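You operate a simulated robot arm through the tools that you are given. There is no shell and no other tool.

The job below is to be done with a simulated robot arm. You get a single attempt, and the scene is never put back.

TASK
Wet the dry clay with the cup of water and stir it smooth.
Fine: stir with the dabber; put cup and dabber back; then lay the hessian roll over the clay tub. Set down upright: gauge cup.
Where things are to end (x, y in the base frame): hessian roll within 4 cm of [47, 34].
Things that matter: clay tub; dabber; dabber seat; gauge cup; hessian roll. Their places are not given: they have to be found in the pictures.

The check looks at the end state, three seconds after you hand in, the way a careful person would. Anything else that was tipped, shoved, dropped, spilled or broken makes it a failure.

THE ROBOT
A 6-joint arm with a four-finger gripper, fixed in place. Base frame: the origin is on the floor under the middle of its stand, x ahead of it, y to its left, z up; the work surface is at about z = 82. Lengths are in cm, angles in degrees, forces in N, time in s.
With the tool pointing down near the work surface it reaches from about 26 to 70 cm from the base axis. Its first joint turns from -166.0 to 166.0 degrees. Payload 3.43 kg.
The TCP is the grasp point between the finger pads, 3 cm short of the fingertips. In the tool frame z runs along the fingers and y along their closing line. The gripper opens to 12 cm; its body begins 8.5 cm behind the TCP.
Orientation is told as [roll, pitch, yaw] about the base's x, y, z axes, in that order, counted from this pose: with the fingers straight down and closing along the base's y, the tool's x points along the base's -x, its y along +y and its z along -z.

THE INTERFACE
- The arm moves only by the tool apply_moves. Its argument "plan" is text: rows parted by semicolons, each of 6 numbers parted by spaces: the shift along the tool's x, y, z in cm, then the turn, a rotation vector about the tool's x, y, z in degrees. In form: dx dy dz ax ay az; .... A call has 1 to 20 rows; each row is the pose to reach, as a shift and turn from the pose commanded when the call began, along the tool's axes at that moment. "jaw" is the gripper command, from -1 (shut) to 1 (fully open), values between in proportion, set as the call begins (left out, the last holds). A row lasts 0.2 s, in which the tool goes at most 5 cm and 8.6 degrees; a call with a longer step from one row to the next is refused whole, and so is a gripper value outside its range. Where a pose cannot be reached the arm comes as near as it can. A force on the tool above 40 N (or 10 N above the force at the start of the call, whichever is more), or a blocked arm, ends the call early, and 0.2 s more pass. The fingers move at their own pace (about 4 cm/s each) and stop on an object; they squeeze with about 29 N. The grip force told is the motor's: it shows also when the fingers shut on nothing. Time passes only in rows, and 0.2 s behind the last, so rows that repeat a pose let the fingers close. The reply holds the time, the measured pose of the TCP, the force on the tool along the base axes, the opening and the grip force, in the units named above and with some noise, with the torque about the TCP (base axes, N m) and any sound that the robot's microphone picked up, and new pictures: "show" is both (left out), scene, wrist or none.
- Cameras (640 x 400 px; columns grow to the right, rows downward): "scene" is fixed at [4.73, 64.93, 142.88]; the picture's right is [-0.66, -0.75, 0.00], its down [-0.50, 0.44, -0.75] and it looks along [0.56, -0.49, -0.66] (base axes); focal length 321 px, centre (320, 200). "wrist" rides on the gripper at [7.1, -1.7, -12.1] in the tool frame; the picture's right is [0.23, 0.97, 0.00], its down [-0.81, 0.19, -0.55] and it looks along [-0.54, 0.13, 0.83] (tool axes); focal length 275 px, centre (320, 200).
- raise_lower(by): moves the trunk up (or, below 0, down) by that many cm; the arm rides with it, the base frame stays. It gives what a move gives, with no picture.
- probe_pixels(camera, pixels): there is no depth. For up to 12 entries [column, row, z] of the newest picture of that camera ("zoom" is the newest enlarged one), the place [x, y] in the base frame at which the ray of that pixel passes the height z, good to about 0.2 cm. It takes no simulated time.
- enlarge(camera, box): a new picture of the part [left, top, right, bottom] of that camera's present view, enlarged. It takes no simulated time.
- sign_off(): hands the job in; it is judged then, once.

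Open the gripper and draw the arm clear of the work before you hand the job in, unless the task says otherwise.

The tools are called after "Emit:" by a JSON object that holds its "name" and its "arguments". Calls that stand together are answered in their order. apply_moves: Moves the arm, as the interface text tells. Its arguments: {"type":"object","properties":{"plan":{"type":"string"},"jaw":{"type":"number"},"show":{"type":"string","enum":["both","scene","wrist","none"]}},"required":["plan"]} The other tools are called the same way: raise_lower (by) moves the trunk up or down; probe_pixels (camera, pixels) gives the place at which the rays of pixels pass given heights; enlarge (camera, box) takes an enlarged picture of a part of a camera's view; sign_off () hands the job in.

At the start:

```text
time_s: 0.0
position: [36.52, 29.59, 117.01]
orientation: [0.0, 0.1, 0.0]
force: [-0.8, 0.4, 0.6]
ft_torque: [-0.01, -0.02, 0.01]
gripper_width: 11.97
gripper_force: 0.0
trunk travel left (down, up): [-17.5, 26.5]
```

scene: 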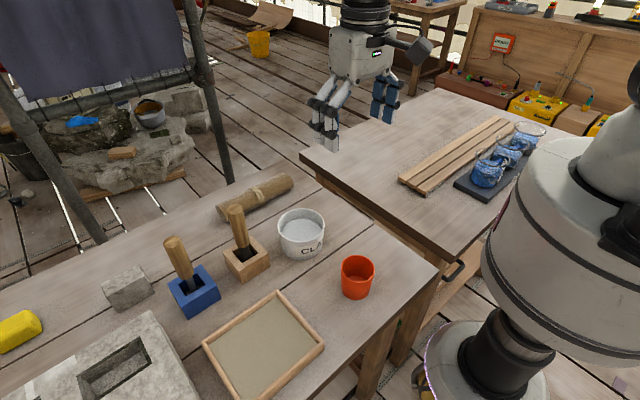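
wrist: 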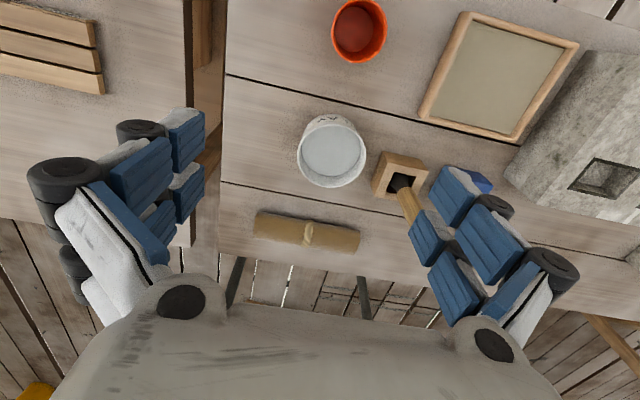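

The scene picture shows a white CLAY tub near (302,232), a red cup near (357,276), two handled tools in blocks (a wooden one at (240,240), a blue one at (185,270)), and a hessian roll at (255,197). I'll enlarge to tell them apart.

Emit:
{"name": "enlarge", "arguments": {"camera": "scene", "box": [140, 160, 400, 322]}}

Emit:
{"name": "enlarge", "arguments": {"camera": "wrist", "box": [220, 0, 640, 262]}}

Emit:
{"name": "probe_pixels", "arguments": {"camera": "scene", "pixels": [[302, 250, 82], [357, 292, 82], [247, 268, 82], [195, 305, 82], [255, 205, 82], [302, 215, 90], [357, 262, 90], [236, 210, 98], [174, 242, 98]]}}

```text
2.46 times, centred on (270, 241) of scene
```

zoom: 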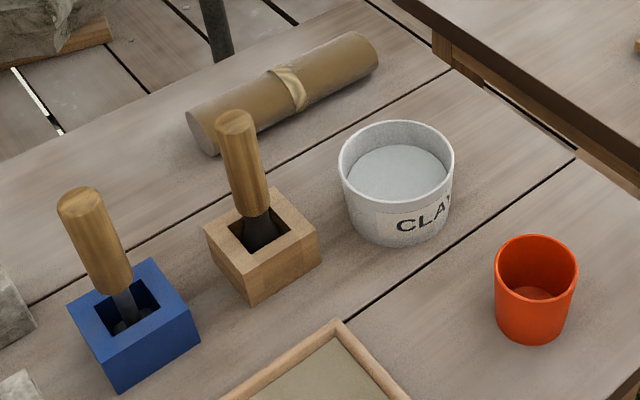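

```text
1.52 times, centred on (430, 131) of wrist
```

zoom: 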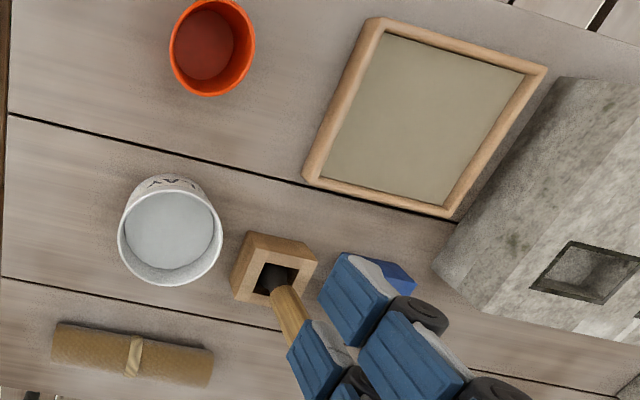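

```text
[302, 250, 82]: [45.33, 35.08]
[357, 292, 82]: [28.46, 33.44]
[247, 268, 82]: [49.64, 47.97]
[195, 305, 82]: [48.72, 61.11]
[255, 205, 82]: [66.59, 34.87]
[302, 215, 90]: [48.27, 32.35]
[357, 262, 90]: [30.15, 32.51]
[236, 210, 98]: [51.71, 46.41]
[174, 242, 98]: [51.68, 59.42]
```

Two tools stand in seats: the wooden seat's tool has a dark flared head, the blue seat's tool a grey stem. I enlarge further on each and probe the outlines of tub, cup and roll.

Emit:
{"name": "enlarge", "arguments": {"camera": "scene", "box": [155, 195, 275, 325]}}

Emit:
{"name": "probe_pixels", "arguments": {"camera": "wrist", "pixels": [[307, 233, 85], [257, 222, 85], [357, 240, 85], [330, 156, 88], [299, 152, 90], [365, 160, 90], [332, 187, 90], [328, 118, 90], [358, 31, 90], [332, 32, 90], [386, 32, 90], [400, 185, 88]]}}

Emit:
{"name": "probe_pixels", "arguments": {"camera": "scene", "pixels": [[278, 222, 90], [325, 222, 90], [301, 209, 90], [301, 232, 90], [341, 265, 90], [375, 265, 90], [358, 256, 90], [358, 278, 90], [223, 218, 82], [292, 190, 82], [216, 207, 85], [292, 178, 85]]}}

```text
3.08 times, centred on (215, 260) of scene
```

zoom: 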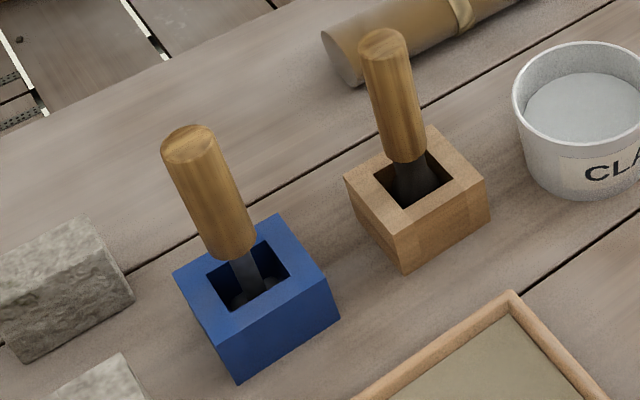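

```text
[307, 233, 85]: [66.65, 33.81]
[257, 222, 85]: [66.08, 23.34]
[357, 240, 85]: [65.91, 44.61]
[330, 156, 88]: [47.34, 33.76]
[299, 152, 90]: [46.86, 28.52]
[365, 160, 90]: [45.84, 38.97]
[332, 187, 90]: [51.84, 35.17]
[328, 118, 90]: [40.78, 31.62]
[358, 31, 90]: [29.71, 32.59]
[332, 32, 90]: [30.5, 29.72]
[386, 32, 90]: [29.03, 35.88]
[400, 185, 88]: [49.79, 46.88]
```

```text
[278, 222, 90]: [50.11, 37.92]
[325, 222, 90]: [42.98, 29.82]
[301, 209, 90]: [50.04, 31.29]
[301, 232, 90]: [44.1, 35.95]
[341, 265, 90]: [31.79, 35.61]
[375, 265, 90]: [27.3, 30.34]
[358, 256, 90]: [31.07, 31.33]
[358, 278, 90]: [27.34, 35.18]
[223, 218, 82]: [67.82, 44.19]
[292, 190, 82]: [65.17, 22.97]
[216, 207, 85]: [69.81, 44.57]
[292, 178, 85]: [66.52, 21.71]
```

The roll's centre is near (66.3, 34), the tub near (47, 34), and the red cup near (29.5, 33). I check the other table's blue vessels and the inside of the red cup before choosing.

Emit:
{"name": "enlarge", "arguments": {"camera": "scene", "box": [400, 90, 580, 210]}}

Emit:
{"name": "enlarge", "arguments": {"camera": "wrist", "box": [310, 0, 410, 70]}}

Emit:
{"name": "enlarge", "arguments": {"camera": "scene", "box": [325, 240, 395, 310]}}

```text
3.33 times, centred on (490, 150) of scene
```

zoom: 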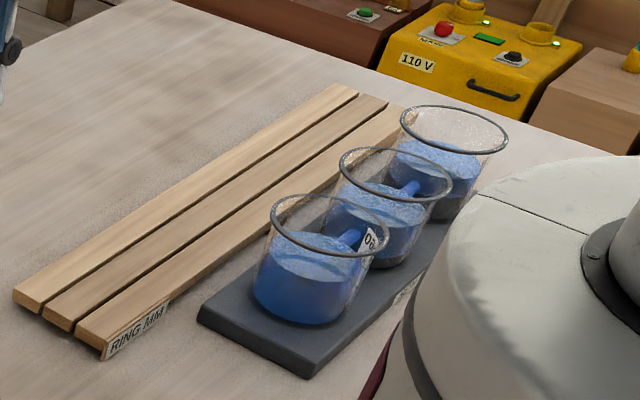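

```text
5.71 times, centred on (360, 35) of wrist
```

zoom: 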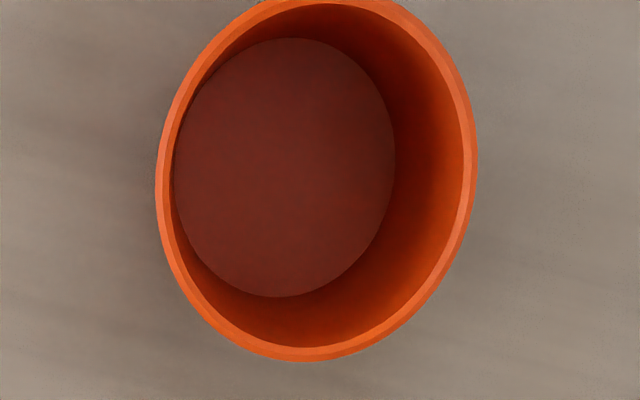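

```text
5.71 times, centred on (360, 275) of scene
```

zoom: 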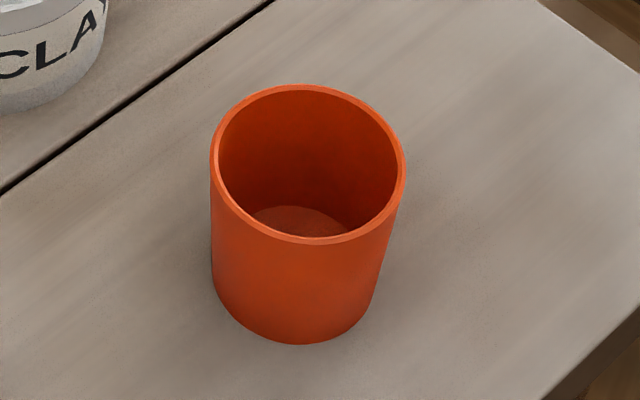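

The other table's glass vessels hold blue liquid in a rack; the red cup has a darker disc inside. I probe where those vessels stand and the height of the disc in the red cup.

Emit:
{"name": "probe_pixels", "arguments": {"camera": "scene", "pixels": [[487, 183, 82], [508, 160, 82], [522, 143, 82], [458, 255, 82], [300, 155, 82], [434, 265, 82], [352, 298, 82], [347, 292, 82]]}}

Emit:
{"name": "probe_pixels", "arguments": {"camera": "wrist", "pixels": [[360, 29, 82], [360, 29, 83], [360, 29, 84], [360, 29, 86], [340, 30, 83], [378, 29, 83], [357, 6, 83], [357, 52, 83]]}}

Emit:
{"name": "enlarge", "arguments": {"camera": "scene", "box": [470, 110, 550, 200]}}

```text
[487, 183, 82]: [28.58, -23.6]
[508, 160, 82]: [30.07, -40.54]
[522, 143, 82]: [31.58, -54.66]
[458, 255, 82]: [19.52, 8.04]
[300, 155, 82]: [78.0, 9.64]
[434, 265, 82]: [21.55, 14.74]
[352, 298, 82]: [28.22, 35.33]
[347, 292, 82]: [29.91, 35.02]
```

```text
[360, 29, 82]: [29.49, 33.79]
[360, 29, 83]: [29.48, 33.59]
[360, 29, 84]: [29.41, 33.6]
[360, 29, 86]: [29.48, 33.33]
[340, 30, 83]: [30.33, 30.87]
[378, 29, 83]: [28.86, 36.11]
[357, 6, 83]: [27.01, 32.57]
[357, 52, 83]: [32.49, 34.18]
```

```text
4.44 times, centred on (510, 155) of scene
```

zoom: 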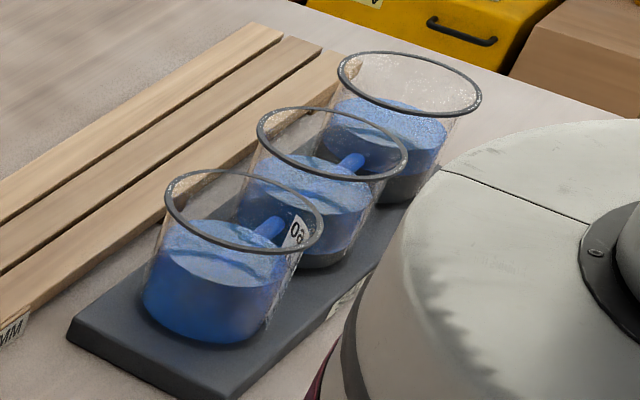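

The red cup's disc sits near its bottom, so I can't tell yet whether it holds water; the blue glass vessels could matter too. I swing the wrist camera to look toward the other table at about (28,-24), staying high.

Emit:
{"name": "apply_moves", "arguments": {"plan": "0.5 -2 0 0 0 7.5; 1 -4 0 0 0 15; 1.5 -6 0 0 0 22.5; 2 -8 0 0 0 30; 2.5 -10 0 0 0 37.5; 3 -12 0 0 0 45; 3.5 -14 0 0 0 52.5; 4 -16 0 0 0 60; 4.5 -18 0 0 0 67.5; 5 -20 0 0 0 75; 5.5 -22 0 0 0 82.5; 6 -24 0 0 0 90", "jaw": 1, "show": "both"}}

```text
time_s: 2.6
position: [30.48, 5.51, 117.09]
orientation: [0.0, -0.1, -90.1]
force: [-1.2, -0.2, -0.2]
ft_torque: [0.02, 0.01, 0.0]
gripper_width: 12.0
gripper_force: 0.1
trunk travel left (down, up): [-17.5, 26.5]
```

scene: 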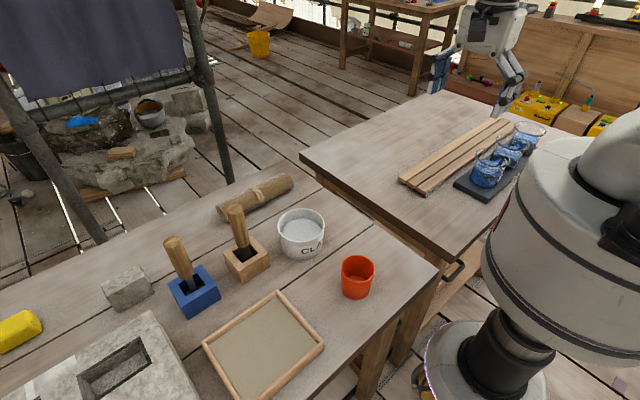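
wrist: 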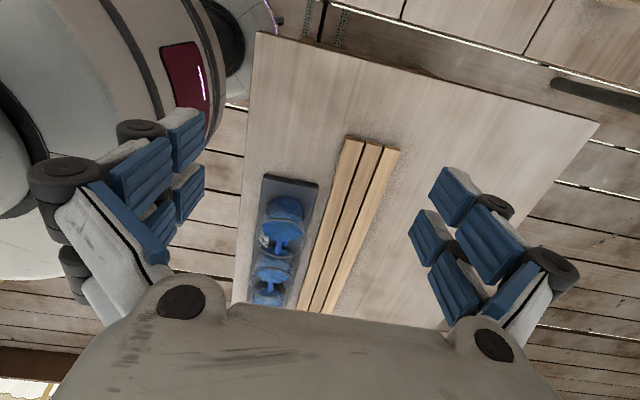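

The wrist view shows the glass vessels on a dark tray at (285,235). I enlarge that.

Emit:
{"name": "enlarge", "arguments": {"camera": "wrist", "box": [230, 160, 420, 315]}}

```text
2.58 times, centred on (325, 238) of wrist
```

zoom: 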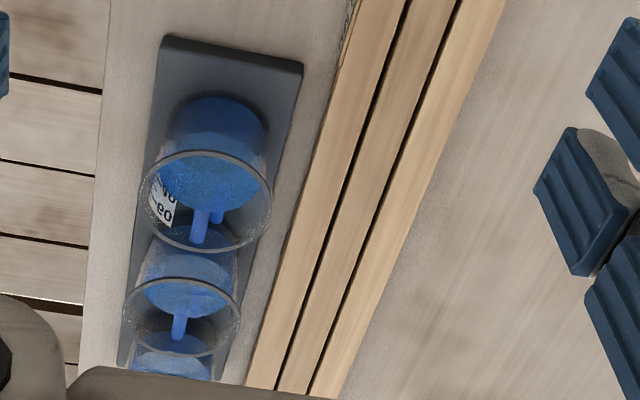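

These are three linked glass vessels with piping, a display piece and not a pourable cup, so the red cup is the gauge cup. I go back to the work table and view the two tools and the cup from above.

Emit:
{"name": "apply_moves", "arguments": {"plan": "3.2 0.4 0 0 0 -7.5; 6.4 0.8 0 0 0 -15; 9.6 1.2 0 0 0 -22.5; 12.8 1.6 0 0 0 -30; 16 2 0 0 0 -37.5; 19.2 2.4 0 0 0 -45; 22.4 2.8 0 0 0 -52.5; 25.6 3.2 0 0 0 -60; 28.8 3.6 0 0 0 -67.5; 32 4 0 0 0 -75; 35.2 4.4 0 0 0 -82.5; 38.5 4.8 0 0 0 -90", "jaw": 1, "show": "both"}}

```text
time_s: 5.2
position: [35.33, 44.31, 116.95]
orientation: [-0.1, -0.1, 0.1]
force: [-1.0, -0.5, -0.5]
ft_torque: [-0.02, 0.01, 0.0]
gripper_width: 11.99
gripper_force: 0.0
trunk travel left (down, up): [-17.5, 26.5]
```

scene: 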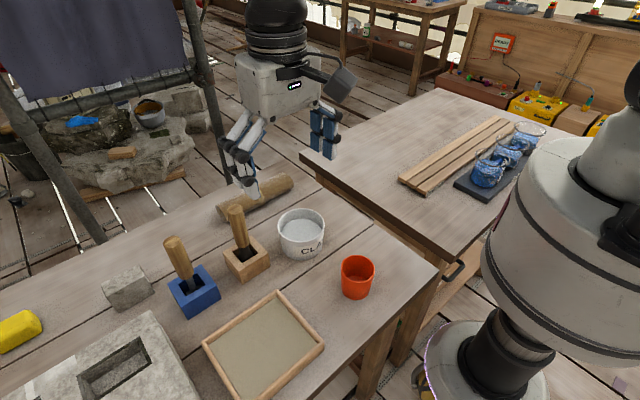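
wrist: 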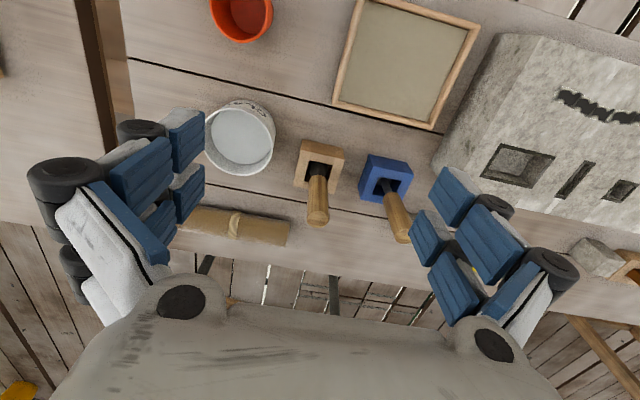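

Emit:
{"name": "enlarge", "arguments": {"camera": "wrist", "box": [270, 120, 430, 250]}}

Emit:
{"name": "enlarge", "arguments": {"camera": "scene", "box": [160, 190, 280, 320]}}

Emit:
{"name": "probe_pixels", "arguments": {"camera": "wrist", "pixels": [[303, 140, 87], [346, 150, 87], [336, 192, 87], [294, 186, 87], [317, 172, 87], [318, 215, 100], [318, 215, 98], [371, 154, 87], [412, 163, 87], [360, 196, 87], [240, 135, 88], [240, 30, 90]]}}

```text
3.08 times, centred on (350, 185) of wrist
```

zoom: 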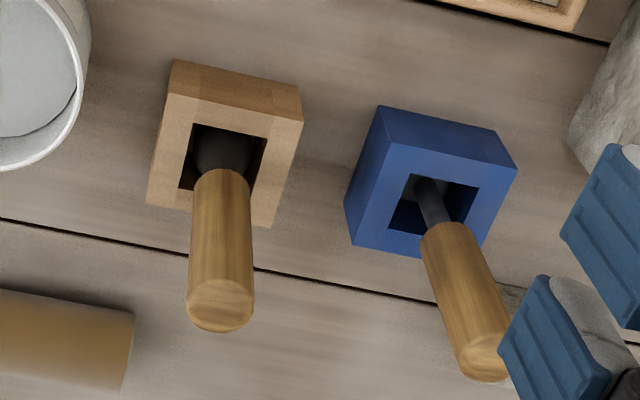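

```text
3.08 times, centred on (220, 255) of scene
```

zoom: 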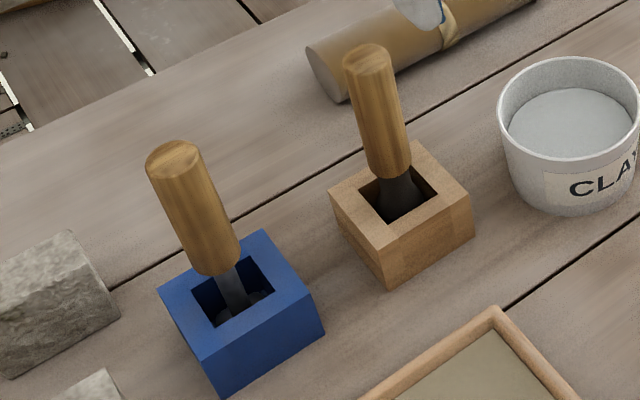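

```text
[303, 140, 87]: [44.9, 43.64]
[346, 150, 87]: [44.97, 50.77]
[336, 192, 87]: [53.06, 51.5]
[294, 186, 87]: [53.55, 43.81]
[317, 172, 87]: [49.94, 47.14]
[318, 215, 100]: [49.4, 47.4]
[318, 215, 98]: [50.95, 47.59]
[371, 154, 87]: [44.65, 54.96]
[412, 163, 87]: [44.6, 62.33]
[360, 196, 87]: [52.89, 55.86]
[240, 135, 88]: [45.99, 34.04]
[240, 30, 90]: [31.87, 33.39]
```

The wooden seat's tool has a wide dark head right under the handle, and the blue seat's tool a thin stem. I lower the camera for a closer look into both openings.

Emit:
{"name": "apply_moves", "arguments": {"plan": "-1 0.2 3.8 0 0 0; -2 0.4 7.6 0 0 0; -3 0.5 11.4 0 0 0; -4 0.7 15 0 0 0; -4 0.7 15 0 0 0", "jaw": 1, "show": "both"}}

Emit:
{"name": "enlarge", "arguments": {"camera": "wrist", "box": [250, 120, 450, 260]}}

```text
time_s: 6.4
position: [39.15, 44.69, 101.94]
orientation: [0.0, 0.0, 0.0]
force: [-0.1, 0.0, 1.0]
ft_torque: [0.01, 0.0, -0.02]
gripper_width: 12.02
gripper_force: 0.1
trunk travel left (down, up): [-17.5, 26.5]
```

scene: 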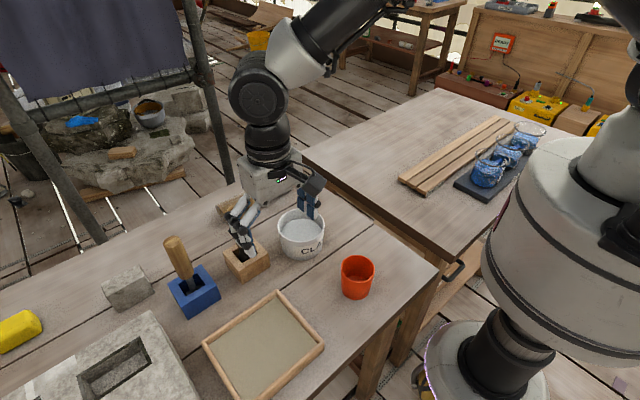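
wrist: 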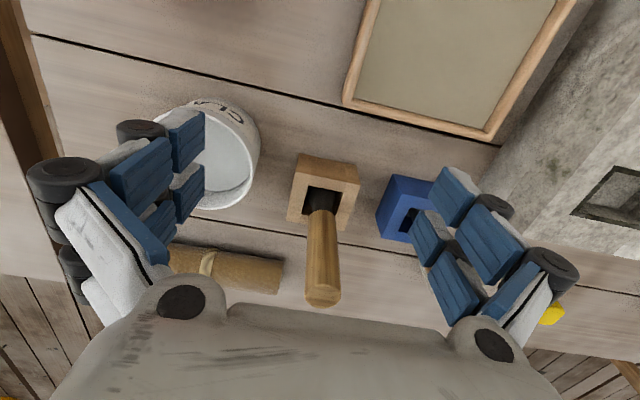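

```text
2.86 times, centred on (350, 190) of wrist
```

zoom: 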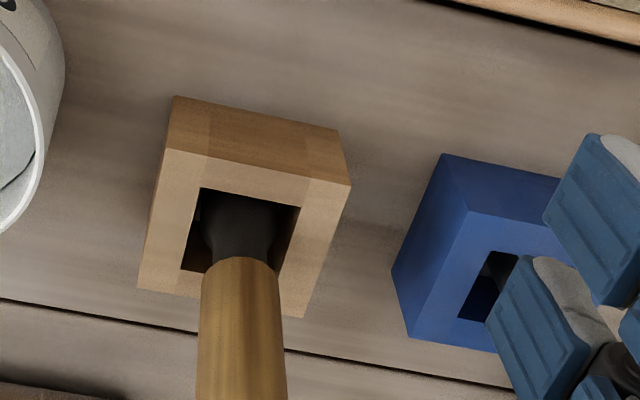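

The wooden-seat tool shows a thick dark bulb head at zoom (240,230). I shift left (+y) to compare with the blue-seat tool.

Emit:
{"name": "apply_moves", "arguments": {"plan": "0 3 -1 0 0 0; 1 6 -2 0 0 0; 2 9 -2 0 0 0; 3 12 -2 0 0 0; 3 12 -2 0 0 0", "jaw": 1, "show": "wrist"}}

Emit:
{"name": "enlarge", "arguments": {"camera": "wrist", "box": [220, 100, 420, 240]}}

```text
time_s: 7.6
position: [36.24, 56.73, 103.98]
orientation: [0.1, 0.0, -0.1]
force: [-0.5, 0.6, -0.5]
ft_torque: [0.02, -0.03, -0.02]
gripper_width: 12.0
gripper_force: 0.0
trunk travel left (down, up): [-17.5, 26.5]
```

wrist: 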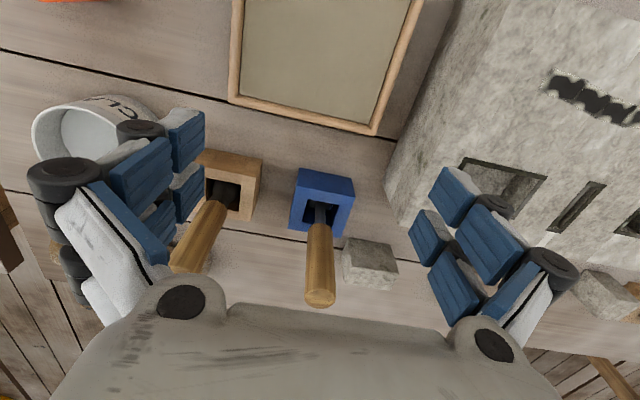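

```text
2.86 times, centred on (320, 170) of wrist
```

zoom: 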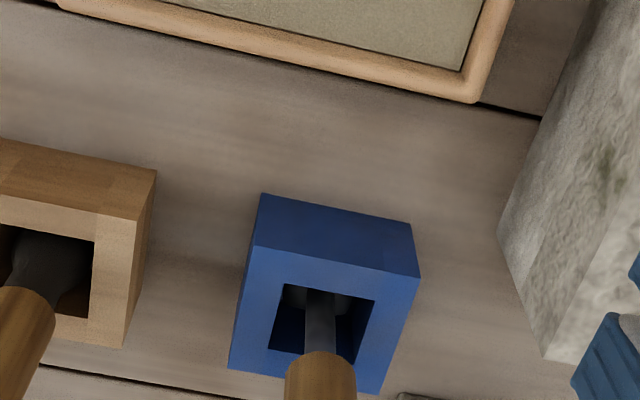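

The blue-seat tool has a thin blade-like stem, not a padded head, so I take the wooden-seat tool with the dark bulb as the dabber. Next I rise and move back over the cup side to measure cup and tub more precisely.

Emit:
{"name": "apply_moves", "arguments": {"plan": "1 0 -4 0 0 0; 2 -4 -8 0 0 0; 3 -8 -8 0 0 0; 4 -12.5 -8 0 0 0; 5 -17 -8 0 0 0; 6 -21 -8 0 0 0; 6.2 -25 -8 0 0 0; 6.2 -28.7 -8 0 0 0; 6.2 -28.7 -8 0 0 0", "jaw": 1, "show": "both"}}

Emit:
{"name": "enlarge", "arguments": {"camera": "wrist", "box": [270, 20, 450, 200]}}

Emit:
{"name": "enlarge", "arguments": {"camera": "scene", "box": [265, 195, 385, 305]}}

```text
refused: row 2 steps farther than a row can; nothing moved
```

```text
2.22 times, centred on (360, 110) of wrist
```

zoom: 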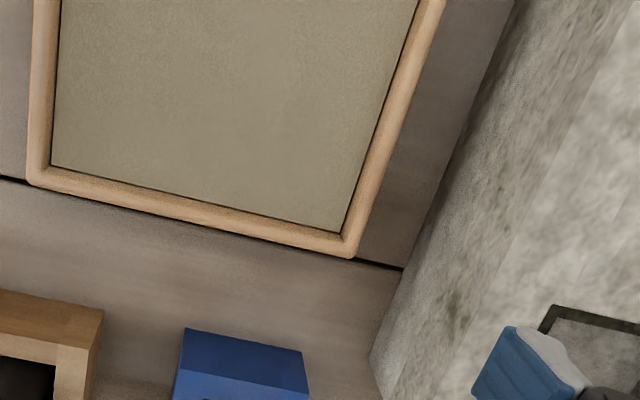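

```text
3.64 times, centred on (325, 250) of scene
```

zoom: 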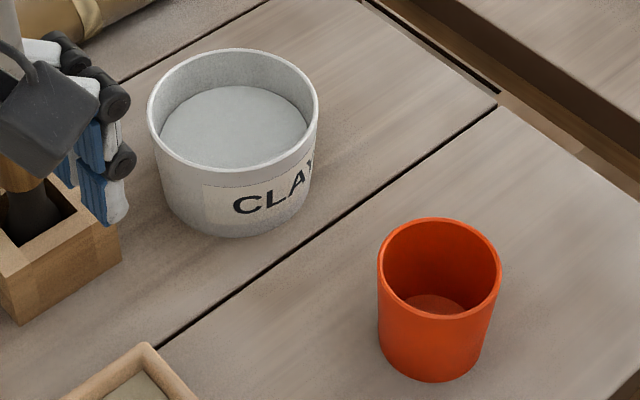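

One row was too long, so nothing moved. I resend the same path with shorter steps.

Emit:
{"name": "apply_moves", "arguments": {"plan": "1 0 -4 0 0 0; 2 -2 -8 0 0 0; 3 -6 -8 0 0 0; 4 -10 -8 0 0 0; 5 -14.5 -8 0 0 0; 6 -19 -8 0 0 0; 6.2 -24 -8 0 0 0; 6.2 -28.7 -8 0 0 0; 6.2 -28.7 -8 0 0 0", "jaw": 1, "show": "both"}}

Emit:
{"name": "enlarge", "arguments": {"camera": "scene", "box": [265, 195, 385, 305]}}

Emit:
{"name": "probe_pixels", "arguments": {"camera": "zoom", "pixels": [[147, 110, 90], [319, 100, 90], [232, 47, 90], [235, 172, 90], [235, 237, 82], [439, 381, 82], [378, 265, 90], [502, 265, 90], [440, 217, 90], [440, 320, 90], [235, 127, 87], [435, 303, 83]]}}

Emit:
{"name": "enlarge", "arguments": {"camera": "wrist", "box": [270, 20, 450, 200]}}

```text
time_s: 9.6
position: [30.2, 28.02, 111.97]
orientation: [0.1, 0.0, 0.0]
force: [0.0, 0.6, 0.7]
ft_torque: [0.0, 0.02, -0.01]
gripper_width: 12.02
gripper_force: 0.1
trunk travel left (down, up): [-17.5, 26.5]
```

scene: 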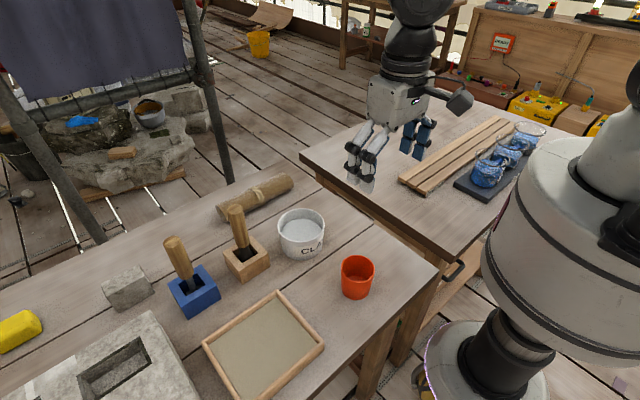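
wrist: 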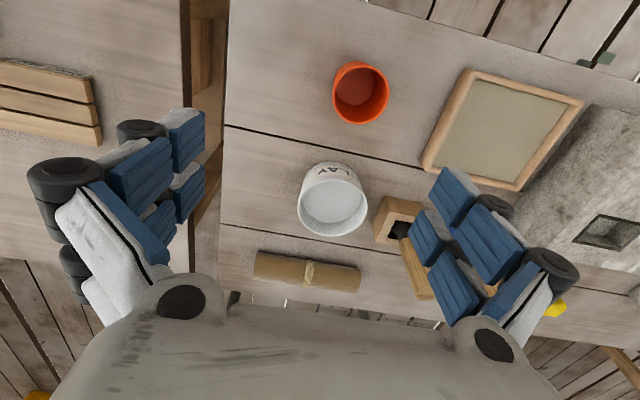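

```text
3.64 times, centred on (325, 250) of scene
```

zoom: 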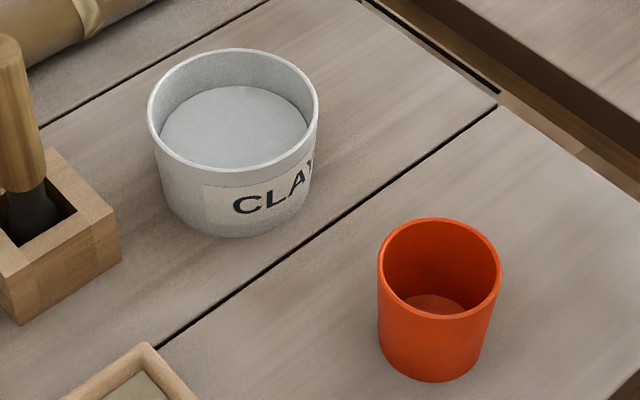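

```text
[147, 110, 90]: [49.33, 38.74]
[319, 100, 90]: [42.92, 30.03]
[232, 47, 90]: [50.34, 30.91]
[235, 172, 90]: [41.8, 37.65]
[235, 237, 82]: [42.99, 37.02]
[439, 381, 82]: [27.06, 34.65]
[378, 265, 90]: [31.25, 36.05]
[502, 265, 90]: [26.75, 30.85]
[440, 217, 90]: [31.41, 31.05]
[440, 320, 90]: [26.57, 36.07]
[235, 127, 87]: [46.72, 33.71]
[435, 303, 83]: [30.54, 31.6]
```

```text
2.22 times, centred on (360, 110) of wrist
```

zoom: 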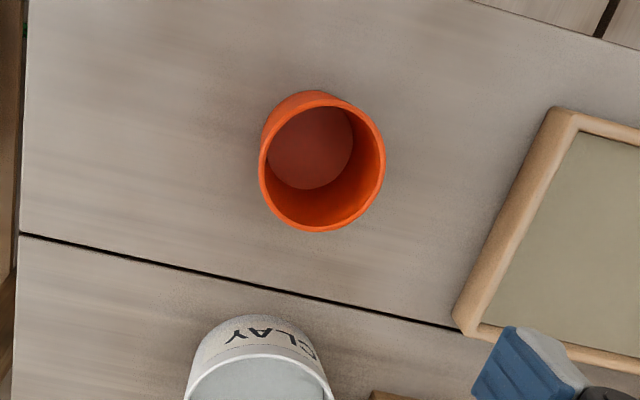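

Cup rim centre from the scene at z=90 is about (29.0, 33.5), diameter ~6.9. I cross-check the rim height with the wrist picture and tub likewise.

Emit:
{"name": "probe_pixels", "arguments": {"camera": "zoom", "pixels": [[258, 170, 89], [386, 160, 89], [322, 92, 89], [320, 232, 89], [258, 170, 91], [386, 160, 91], [322, 92, 91], [320, 232, 91], [310, 148, 82], [268, 148, 83], [353, 148, 83], [310, 190, 83]]}}

Emit:
{"name": "probe_pixels", "arguments": {"camera": "wrist", "pixels": [[298, 203, 89], [368, 205, 89], [333, 175, 89], [333, 235, 89], [298, 203, 91], [368, 205, 91], [333, 205, 88], [302, 170, 88], [363, 215, 88]]}}

Emit:
{"name": "enlarge", "arguments": {"camera": "wrist", "box": [280, 150, 390, 250]}}

```text
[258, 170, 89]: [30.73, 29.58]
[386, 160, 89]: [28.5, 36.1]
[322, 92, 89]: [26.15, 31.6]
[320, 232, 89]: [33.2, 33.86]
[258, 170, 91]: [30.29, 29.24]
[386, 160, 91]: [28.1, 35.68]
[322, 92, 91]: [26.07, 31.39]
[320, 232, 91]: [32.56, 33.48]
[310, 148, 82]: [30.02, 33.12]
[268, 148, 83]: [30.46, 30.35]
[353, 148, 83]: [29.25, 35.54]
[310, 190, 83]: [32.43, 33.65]
```

```text
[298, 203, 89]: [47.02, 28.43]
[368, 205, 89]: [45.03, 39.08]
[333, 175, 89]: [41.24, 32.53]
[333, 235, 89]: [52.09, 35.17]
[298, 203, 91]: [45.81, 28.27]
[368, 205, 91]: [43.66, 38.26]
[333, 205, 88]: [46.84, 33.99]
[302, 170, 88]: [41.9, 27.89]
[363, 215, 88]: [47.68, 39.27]
```

```text
4.00 times, centred on (335, 200) of wrist
```

zoom: 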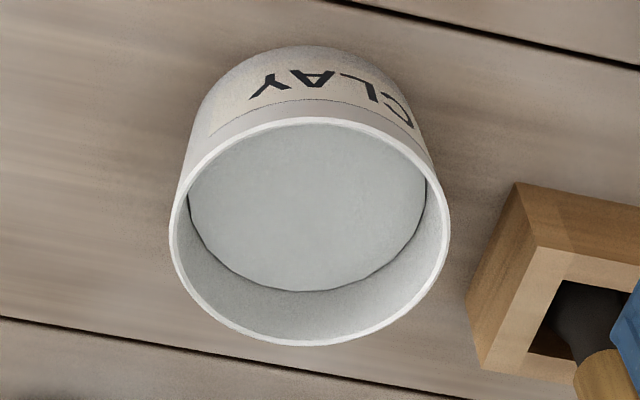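

I probe the tub rim and clay surface in this zoom.

Emit:
{"name": "probe_pixels", "arguments": {"camera": "zoom", "pixels": [[168, 235, 89], [450, 225, 89], [310, 115, 89], [310, 347, 89], [168, 235, 88], [450, 225, 88], [310, 115, 88], [310, 347, 88], [308, 210, 86], [188, 208, 86], [426, 200, 86], [306, 292, 86]]}}

Emit:
{"name": "enlarge", "arguments": {"camera": "scene", "box": [200, 165, 310, 235]}}

Emit:
{"name": "enlarge", "arguments": {"camera": "wrist", "box": [240, 230, 380, 310]}}

```text
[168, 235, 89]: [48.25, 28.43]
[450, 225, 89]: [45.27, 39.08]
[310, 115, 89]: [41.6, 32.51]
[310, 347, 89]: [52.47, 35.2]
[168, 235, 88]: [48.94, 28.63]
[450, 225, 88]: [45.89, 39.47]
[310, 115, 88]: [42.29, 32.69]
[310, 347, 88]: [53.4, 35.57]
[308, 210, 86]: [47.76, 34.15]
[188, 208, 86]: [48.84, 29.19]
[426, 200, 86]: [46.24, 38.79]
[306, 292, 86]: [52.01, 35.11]
```

```text
5.71 times, centred on (255, 200) of scene
```

zoom: 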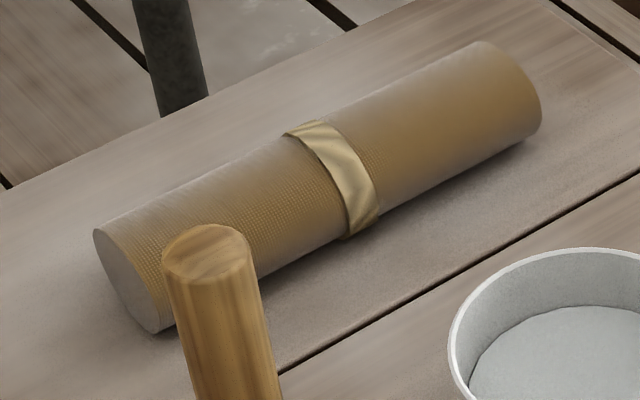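

```text
4.57 times, centred on (310, 270) of wrist
```

zoom: 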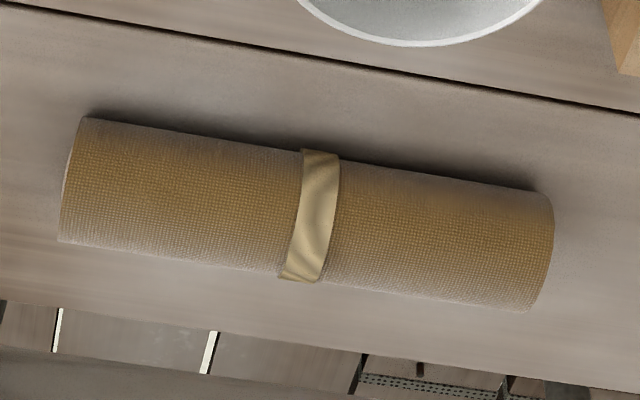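

I probe the roll's outline in this zoom to get its diameter, length and direction.

Emit:
{"name": "probe_pixels", "arguments": {"camera": "zoom", "pixels": [[322, 150, 84.5], [298, 281, 84.5], [310, 215, 84.5], [310, 215, 87], [72, 180, 84.5], [545, 250, 84.5], [85, 118, 84.5], [60, 242, 84.5], [553, 193, 84.5], [527, 312, 84.5]]}}

Emit:
{"name": "probe_pixels", "arguments": {"camera": "scene", "pixels": [[222, 214, 84.5], [345, 174, 84.5], [255, 197, 84.5], [255, 197, 87], [216.5, 205.5, 84.5], [227, 223, 82], [293, 190, 82], [259, 206, 83], [250, 188, 86]]}}

```text
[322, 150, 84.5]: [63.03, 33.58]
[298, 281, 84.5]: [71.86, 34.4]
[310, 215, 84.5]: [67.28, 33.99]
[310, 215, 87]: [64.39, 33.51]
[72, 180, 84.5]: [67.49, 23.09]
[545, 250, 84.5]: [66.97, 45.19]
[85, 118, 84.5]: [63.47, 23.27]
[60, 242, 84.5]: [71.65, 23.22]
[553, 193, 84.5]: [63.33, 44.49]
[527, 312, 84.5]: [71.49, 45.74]
```

```text
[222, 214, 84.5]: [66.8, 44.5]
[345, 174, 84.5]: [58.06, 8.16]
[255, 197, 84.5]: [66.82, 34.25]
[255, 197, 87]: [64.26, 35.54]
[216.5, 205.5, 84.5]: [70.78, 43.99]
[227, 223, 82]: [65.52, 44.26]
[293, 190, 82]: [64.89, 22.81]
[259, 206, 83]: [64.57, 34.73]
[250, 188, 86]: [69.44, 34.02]
```

The roll is about 5.6 across and 22 long, centred near (67, 34), lying along y. Before gripping the cup I probe the tray's corners next to it and the table edge, for finger clearance.

Emit:
{"name": "probe_pixels", "arguments": {"camera": "scene", "pixels": [[278, 291, 84], [324, 346, 84], [203, 348, 84], [248, 399, 84], [438, 270, 82], [352, 339, 82], [335, 360, 82]]}}

Emit:
{"name": "probe_pixels", "arguments": {"camera": "wrist", "pixels": [[467, 70, 83], [422, 165, 83], [588, 100, 83], [520, 188, 83]]}}

```text
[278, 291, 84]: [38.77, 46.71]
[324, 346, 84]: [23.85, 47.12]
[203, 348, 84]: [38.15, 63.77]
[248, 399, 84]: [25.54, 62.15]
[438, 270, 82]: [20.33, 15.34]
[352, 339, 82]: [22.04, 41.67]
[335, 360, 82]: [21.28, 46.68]
```

```text
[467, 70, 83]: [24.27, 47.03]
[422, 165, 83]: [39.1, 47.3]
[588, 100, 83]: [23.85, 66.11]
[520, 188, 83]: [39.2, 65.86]
```

The tray edge is at y≈47, so there is room for the fingers. I turn the tool to yaw about -144 (so the camera will be on top when I later tilt outward to pour) while moving over the cup, still high.

Emit:
{"name": "apply_moves", "arguments": {"plan": "0 0.3 0 0 0 8; 0 0.6 0 0 0 16; 0 0.9 0 0 0 24; 0 1.2 0 0 0 32; 0 1.5 0 0 0 40; 0 1.8 0 0 0 48; 0.1 2.1 0 0 0 56; 0.1 2.4 0 0 0 64; 0.2 2.7 0 0 0 72; 0.2 3 0 0 0 80; 0.3 3.3 0 0 0 88; 0.3 3.6 0 0 0 96; 0.4 3.9 0 0 0 104; 0.4 4.2 0 0 0 112; 0.5 4.4 0 0 0 120; 0.5 4.6 0 0 0 128; 0.6 4.8 0 0 0 136; 0.6 4.85 0 0 0 144; 0.6 4.85 0 0 0 144", "jaw": 1, "show": "both"}}

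```text
time_s: 13.6
position: [33.18, 27.27, 109.91]
orientation: [-5.0, 0.8, -139.9]
force: [0.1, -0.9, 1.3]
ft_torque: [-0.02, 0.0, 0.03]
gripper_width: 12.0
gripper_force: 0.0
out of reach, approached as far as the arm can: row 16, 17, 18, 19
trunk travel left (down, up): [-17.5, 26.5]
```

scene: 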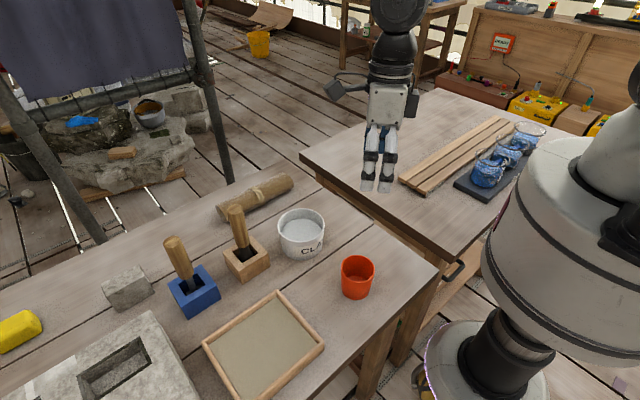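
wrist: 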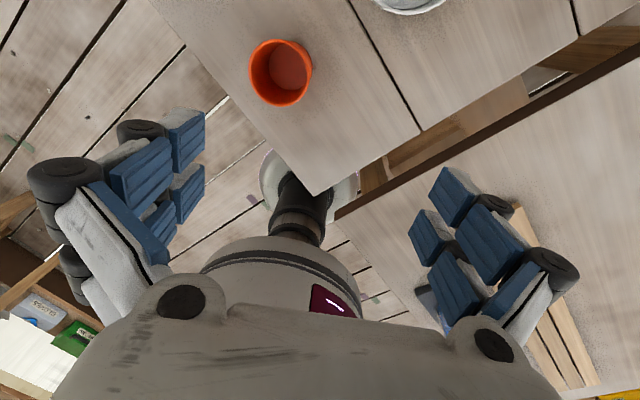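

The wrist's last joint hits its limit near yaw -140, so a camera-on-top radial pour isn't available. I turn back toward yaw +16 in place and will test tilting in free air.

Emit:
{"name": "apply_moves", "arguments": {"plan": "0 0 0 0 0 -8; 0 0 0 0 0 -16; 0 0 0 0 0 -24; 0 0 0 0 0 -32; 0 0 0 0 0 -40; 0 0 0 0 0 -48; 0 0 0 0 0 -56; 0 0 0 0 0 -64; 0 0 0 0 0 -72; 0 0 0 0 0 -80; 0 0 0 0 0 -88; 0 0 0 0 0 -96; 0 0 0 0 0 -104; 0 0 0 0 0 -112; 0 0 0 0 0 -120; 0 0 0 0 0 -128; 0 0 0 0 0 -136; 0 0 0 0 0 -144; 0 0 0 0 0 -152; 0 0 0 0 0 -160", "jaw": 1, "show": "none"}}

```text
time_s: 17.8
position: [33.27, 27.09, 109.92]
orientation: [5.0, 0.8, 20.5]
force: [-0.9, 0.1, 0.2]
ft_torque: [0.03, 0.02, 0.02]
gripper_width: 12.01
gripper_force: 0.0
trunk travel left (down, up): [-17.5, 26.5]
```

The tool is now at yaw 20.5 with a 5° roll left over. I straighten it to yaw 36 and move over the tub's far side at height to test the pour tilt.

Emit:
{"name": "apply_moves", "arguments": {"plan": "-3.65 0.57 -0.37 1.02 0 -3.1; -7.3 1.13 -0.74 2.04 0 -6.2; -10.96 1.7 -1.12 3.06 -0.1 -9.3; -14.6 2.26 -1.49 4.08 -0.1 -12.4; -18.27 2.83 -1.86 5.1 -0.1 -15.5; -18.27 2.83 -1.86 5.1 -0.1 -15.5", "jaw": 1, "show": "none"}}

```text
time_s: 19.2
position: [49.48, 35.99, 111.72]
orientation: [0.0, 0.1, 35.9]
force: [-0.6, 0.7, -0.6]
ft_torque: [0.0, -0.01, 0.02]
gripper_width: 12.02
gripper_force: 0.2
trunk travel left (down, up): [-17.5, 26.5]
```

Pose is clean at yaw 36. Now I test the pour tilt in free air: turning about the closing axis by up to -104°, TCP fixed.

Emit:
{"name": "apply_moves", "arguments": {"plan": "0 0 0 0 -8 0; 0 0 0 0 -16 0; 0 0 0 0 -24 0; 0 0 0 0 -32 0; 0 0 0 0 -40 0; 0 0 0 0 -48 0; 0 0 0 0 -56 0; 0 0 0 0 -64 0; 0 0 0 0 -72 0; 0 0 0 0 -80 0; 0 0 0 0 -88 0; 0 0 0 0 -96 0; 0 0 0 0 -104 0; 0 0 0 0 -104 0", "jaw": 1, "show": "both"}}

```text
time_s: 22.2
position: [49.44, 35.82, 111.77]
orientation: [-179.7, -76.0, -144.4]
force: [-0.7, -0.3, 0.2]
ft_torque: [-0.04, 0.0, -0.05]
gripper_width: 12.0
gripper_force: 0.1
out of reach, approached as far as the arm can: row 5
trunk travel left (down, up): [-17.5, 26.5]
```

scene: 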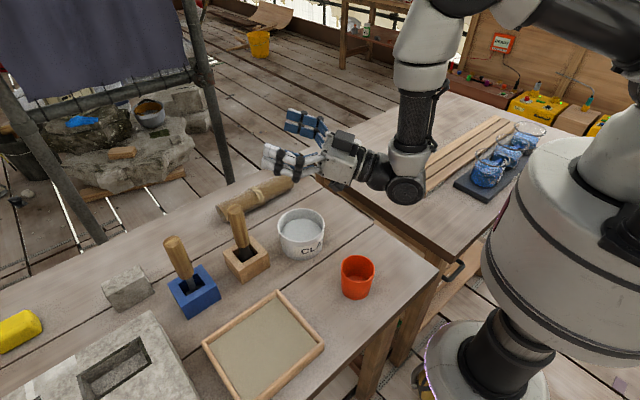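
wrist: 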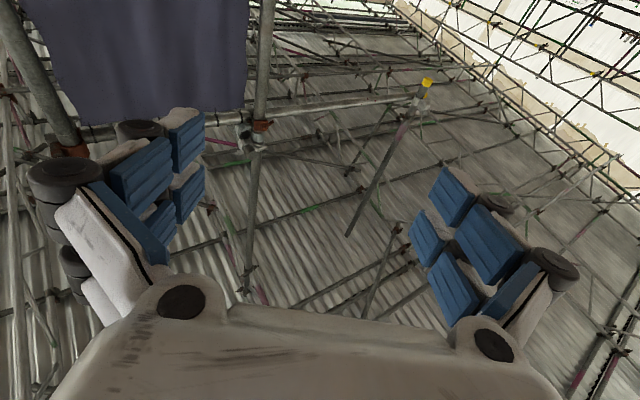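

The tilt to 104° works at this spot, with a hiccup near 40°. I go back in steps to examine what happens around 40°.

Emit:
{"name": "apply_moves", "arguments": {"plan": "0 0 0 0 8 0; 0 0 0 0 16 0; 0 0 0 0 24 0; 0 0 0 0 32 0; 0 0 0 0 40 0; 0 0 0 0 48 0; 0 0 0 0 54 0; 0 0 0 0 54 0", "jaw": 1, "show": "scene"}}

Emit:
{"name": "apply_moves", "arguments": {"plan": "0 0 0 0 5 0; 0 0 0 0 10 0", "jaw": 1, "show": "scene"}}

Emit:
{"name": "apply_moves", "arguments": {"plan": "0 0 0 0 5 0; 0 0 0 0 10 0", "jaw": 1, "show": "scene"}}

```text
time_s: 24.0
position: [49.49, 36.02, 111.76]
orientation: [-0.1, -49.8, 35.8]
force: [0.2, -0.2, 0.0]
ft_torque: [0.03, -0.04, -0.02]
gripper_width: 12.01
gripper_force: 0.0
trunk travel left (down, up): [-17.5, 26.5]
```

scene: 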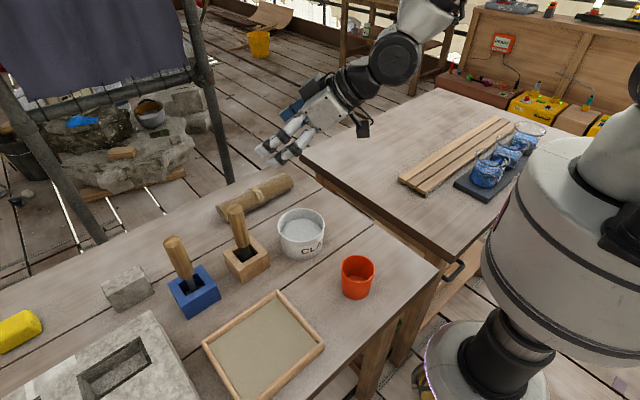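

```text
time_s: 24.6
position: [49.44, 35.96, 111.74]
orientation: [-0.1, -39.7, 35.9]
force: [-0.5, 0.1, 0.7]
ft_torque: [0.0, 0.0, -0.01]
gripper_width: 12.01
gripper_force: 0.0
trunk travel left (down, up): [-17.5, 26.5]
```

scene: 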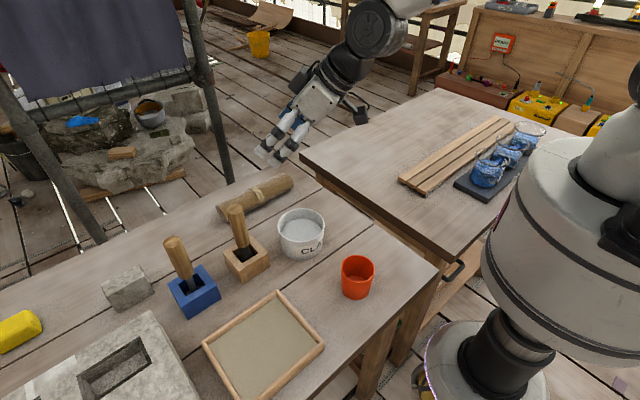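

```text
time_s: 25.2
position: [49.56, 35.8, 111.86]
orientation: [-0.1, -29.6, 35.8]
force: [0.4, 0.1, -0.6]
ft_torque: [0.02, 0.03, 0.02]
gripper_width: 12.01
gripper_force: 0.1
out of reach, approached as far as the arm can: row 1
trunk travel left (down, up): [-17.5, 26.5]
```

scene: 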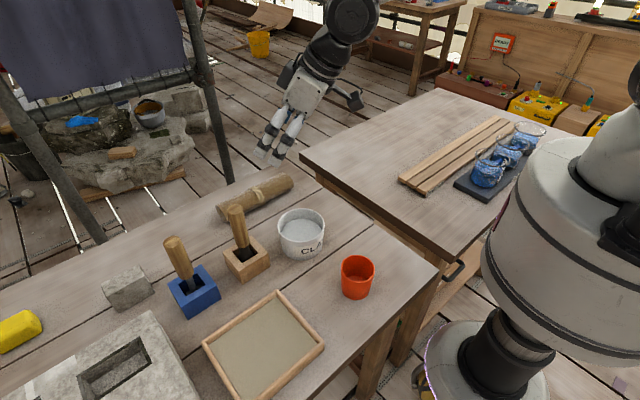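

The passage near 35° is a brief singular spot but the pose stays true. I un-tilt and then move over the cup at yaw 36, stopping well above it.

Emit:
{"name": "apply_moves", "arguments": {"plan": "0 0 0 0 7.5 0; 0 0 0 0 15 0; 0 0 0 0 22.5 0; 0 0 0 0 29.7 0; 0 0 0 0 29.7 0", "jaw": 1, "show": "none"}}

```text
time_s: 26.4
position: [49.48, 35.86, 111.68]
orientation: [-0.1, -0.1, 35.8]
force: [-0.1, 0.1, -0.6]
ft_torque: [-0.02, -0.01, 0.0]
gripper_width: 12.01
gripper_force: 0.1
trunk travel left (down, up): [-17.5, 26.5]
```

Upright again at yaw 36. I move to above the cup at z≈101.

Emit:
{"name": "apply_moves", "arguments": {"plan": "3 1.54 1.78 0 0 0; 6 3.07 3.57 0 0 0; 9 4.61 5.35 0 0 0; 12 6.15 7.13 0 0 0; 15 7.68 8.92 0 0 0; 17.95 9.22 10.7 0 0 0; 17.95 9.22 10.7 0 0 0", "jaw": 1, "show": "both"}}

Emit:
{"name": "enlarge", "arguments": {"camera": "wrist", "box": [220, 60, 420, 200]}}

```text
time_s: 28.0
position: [29.56, 32.84, 101.09]
orientation: [-0.1, 0.0, 35.8]
force: [0.1, 0.2, -0.9]
ft_torque: [0.03, -0.01, 0.01]
gripper_width: 11.97
gripper_force: 0.0
trunk travel left (down, up): [-17.5, 26.5]
```

scene: 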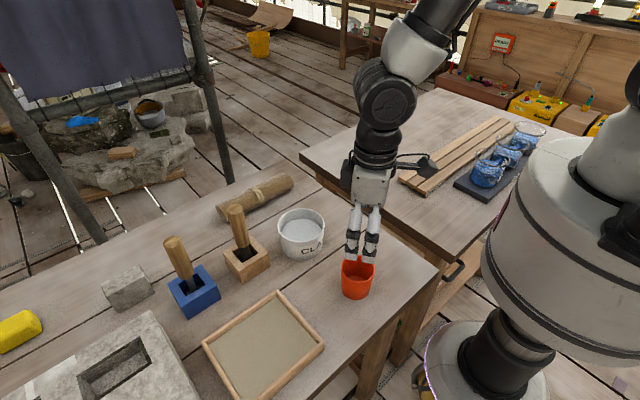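
wrist: 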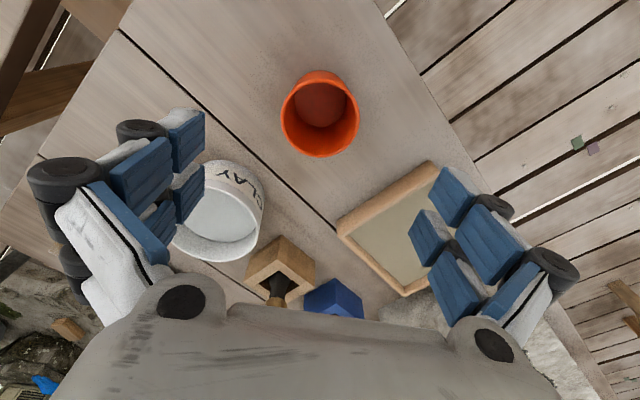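

```text
2.86 times, centred on (320, 130) of wrist
```

zoom: 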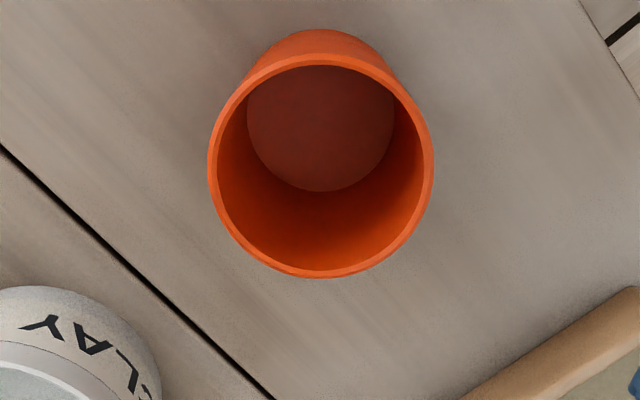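

The cup is centred between the fingers (rim centre at wrist (320,118), as expected). I descend to TCP z=86.5 with the fingers open.

Emit:
{"name": "apply_moves", "arguments": {"plan": "0 0 3.6 0 0 0; 0 0 7.2 0 0 0; 0 0 10.8 0 0 0; 0 0 13 0 0 0; 0 0 14.5 0 0 0; 0 0 14.5 0 0 0", "jaw": 1, "show": "both"}}

```text
time_s: 29.4
position: [29.56, 32.94, 86.61]
orientation: [-0.1, -0.1, 35.8]
force: [-0.8, 0.0, -0.6]
ft_torque: [0.02, -0.01, 0.0]
gripper_width: 11.98
gripper_force: 0.1
trunk travel left (down, up): [-17.5, 26.5]
```

scene: 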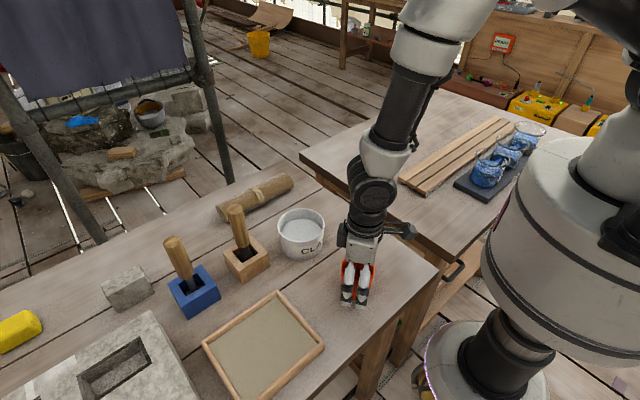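
wrist: 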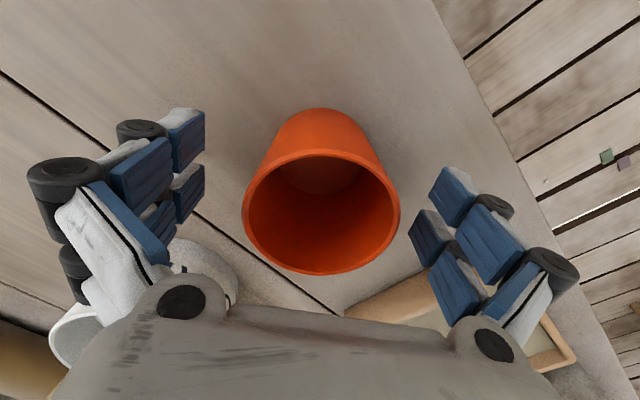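

The open fingers straddle the cup evenly. I close the gripper on it.

Emit:
{"name": "apply_moves", "arguments": {"plan": "0 0 0 0 0 0; 0 0 0 0 0 0; 0 0 0 0 0 0; 0 0 0 0 0 0; 0 0 0 0 0 0; 0 0 0 0 0 0", "jaw": -1, "show": "both"}}

```text
time_s: 30.8
position: [29.48, 32.93, 86.6]
orientation: [-0.1, -0.1, 35.8]
force: [0.0, 0.2, 2.0]
ft_torque: [0.02, 0.02, 0.01]
gripper_width: 6.47
gripper_force: 29.2
trunk travel left (down, up): [-17.5, 26.5]
```

scene: 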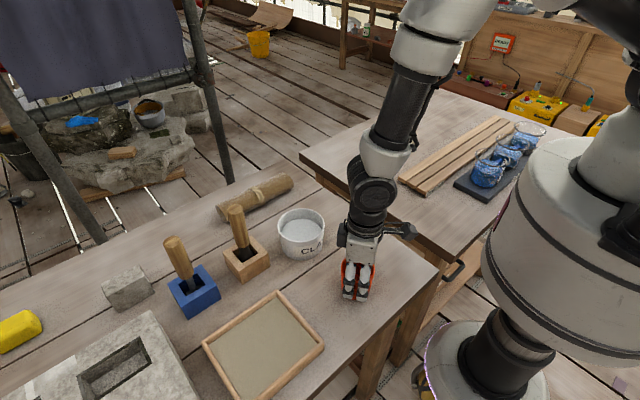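
wrist: 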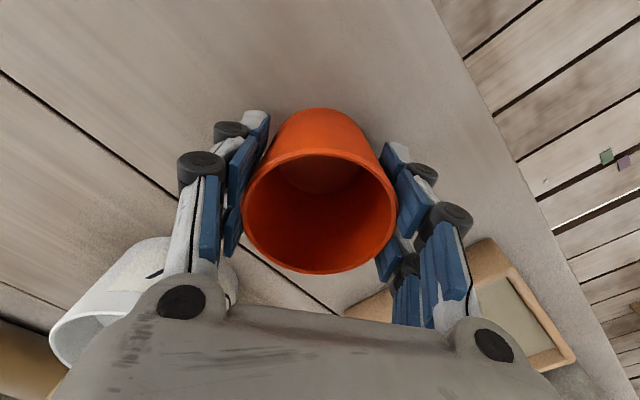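

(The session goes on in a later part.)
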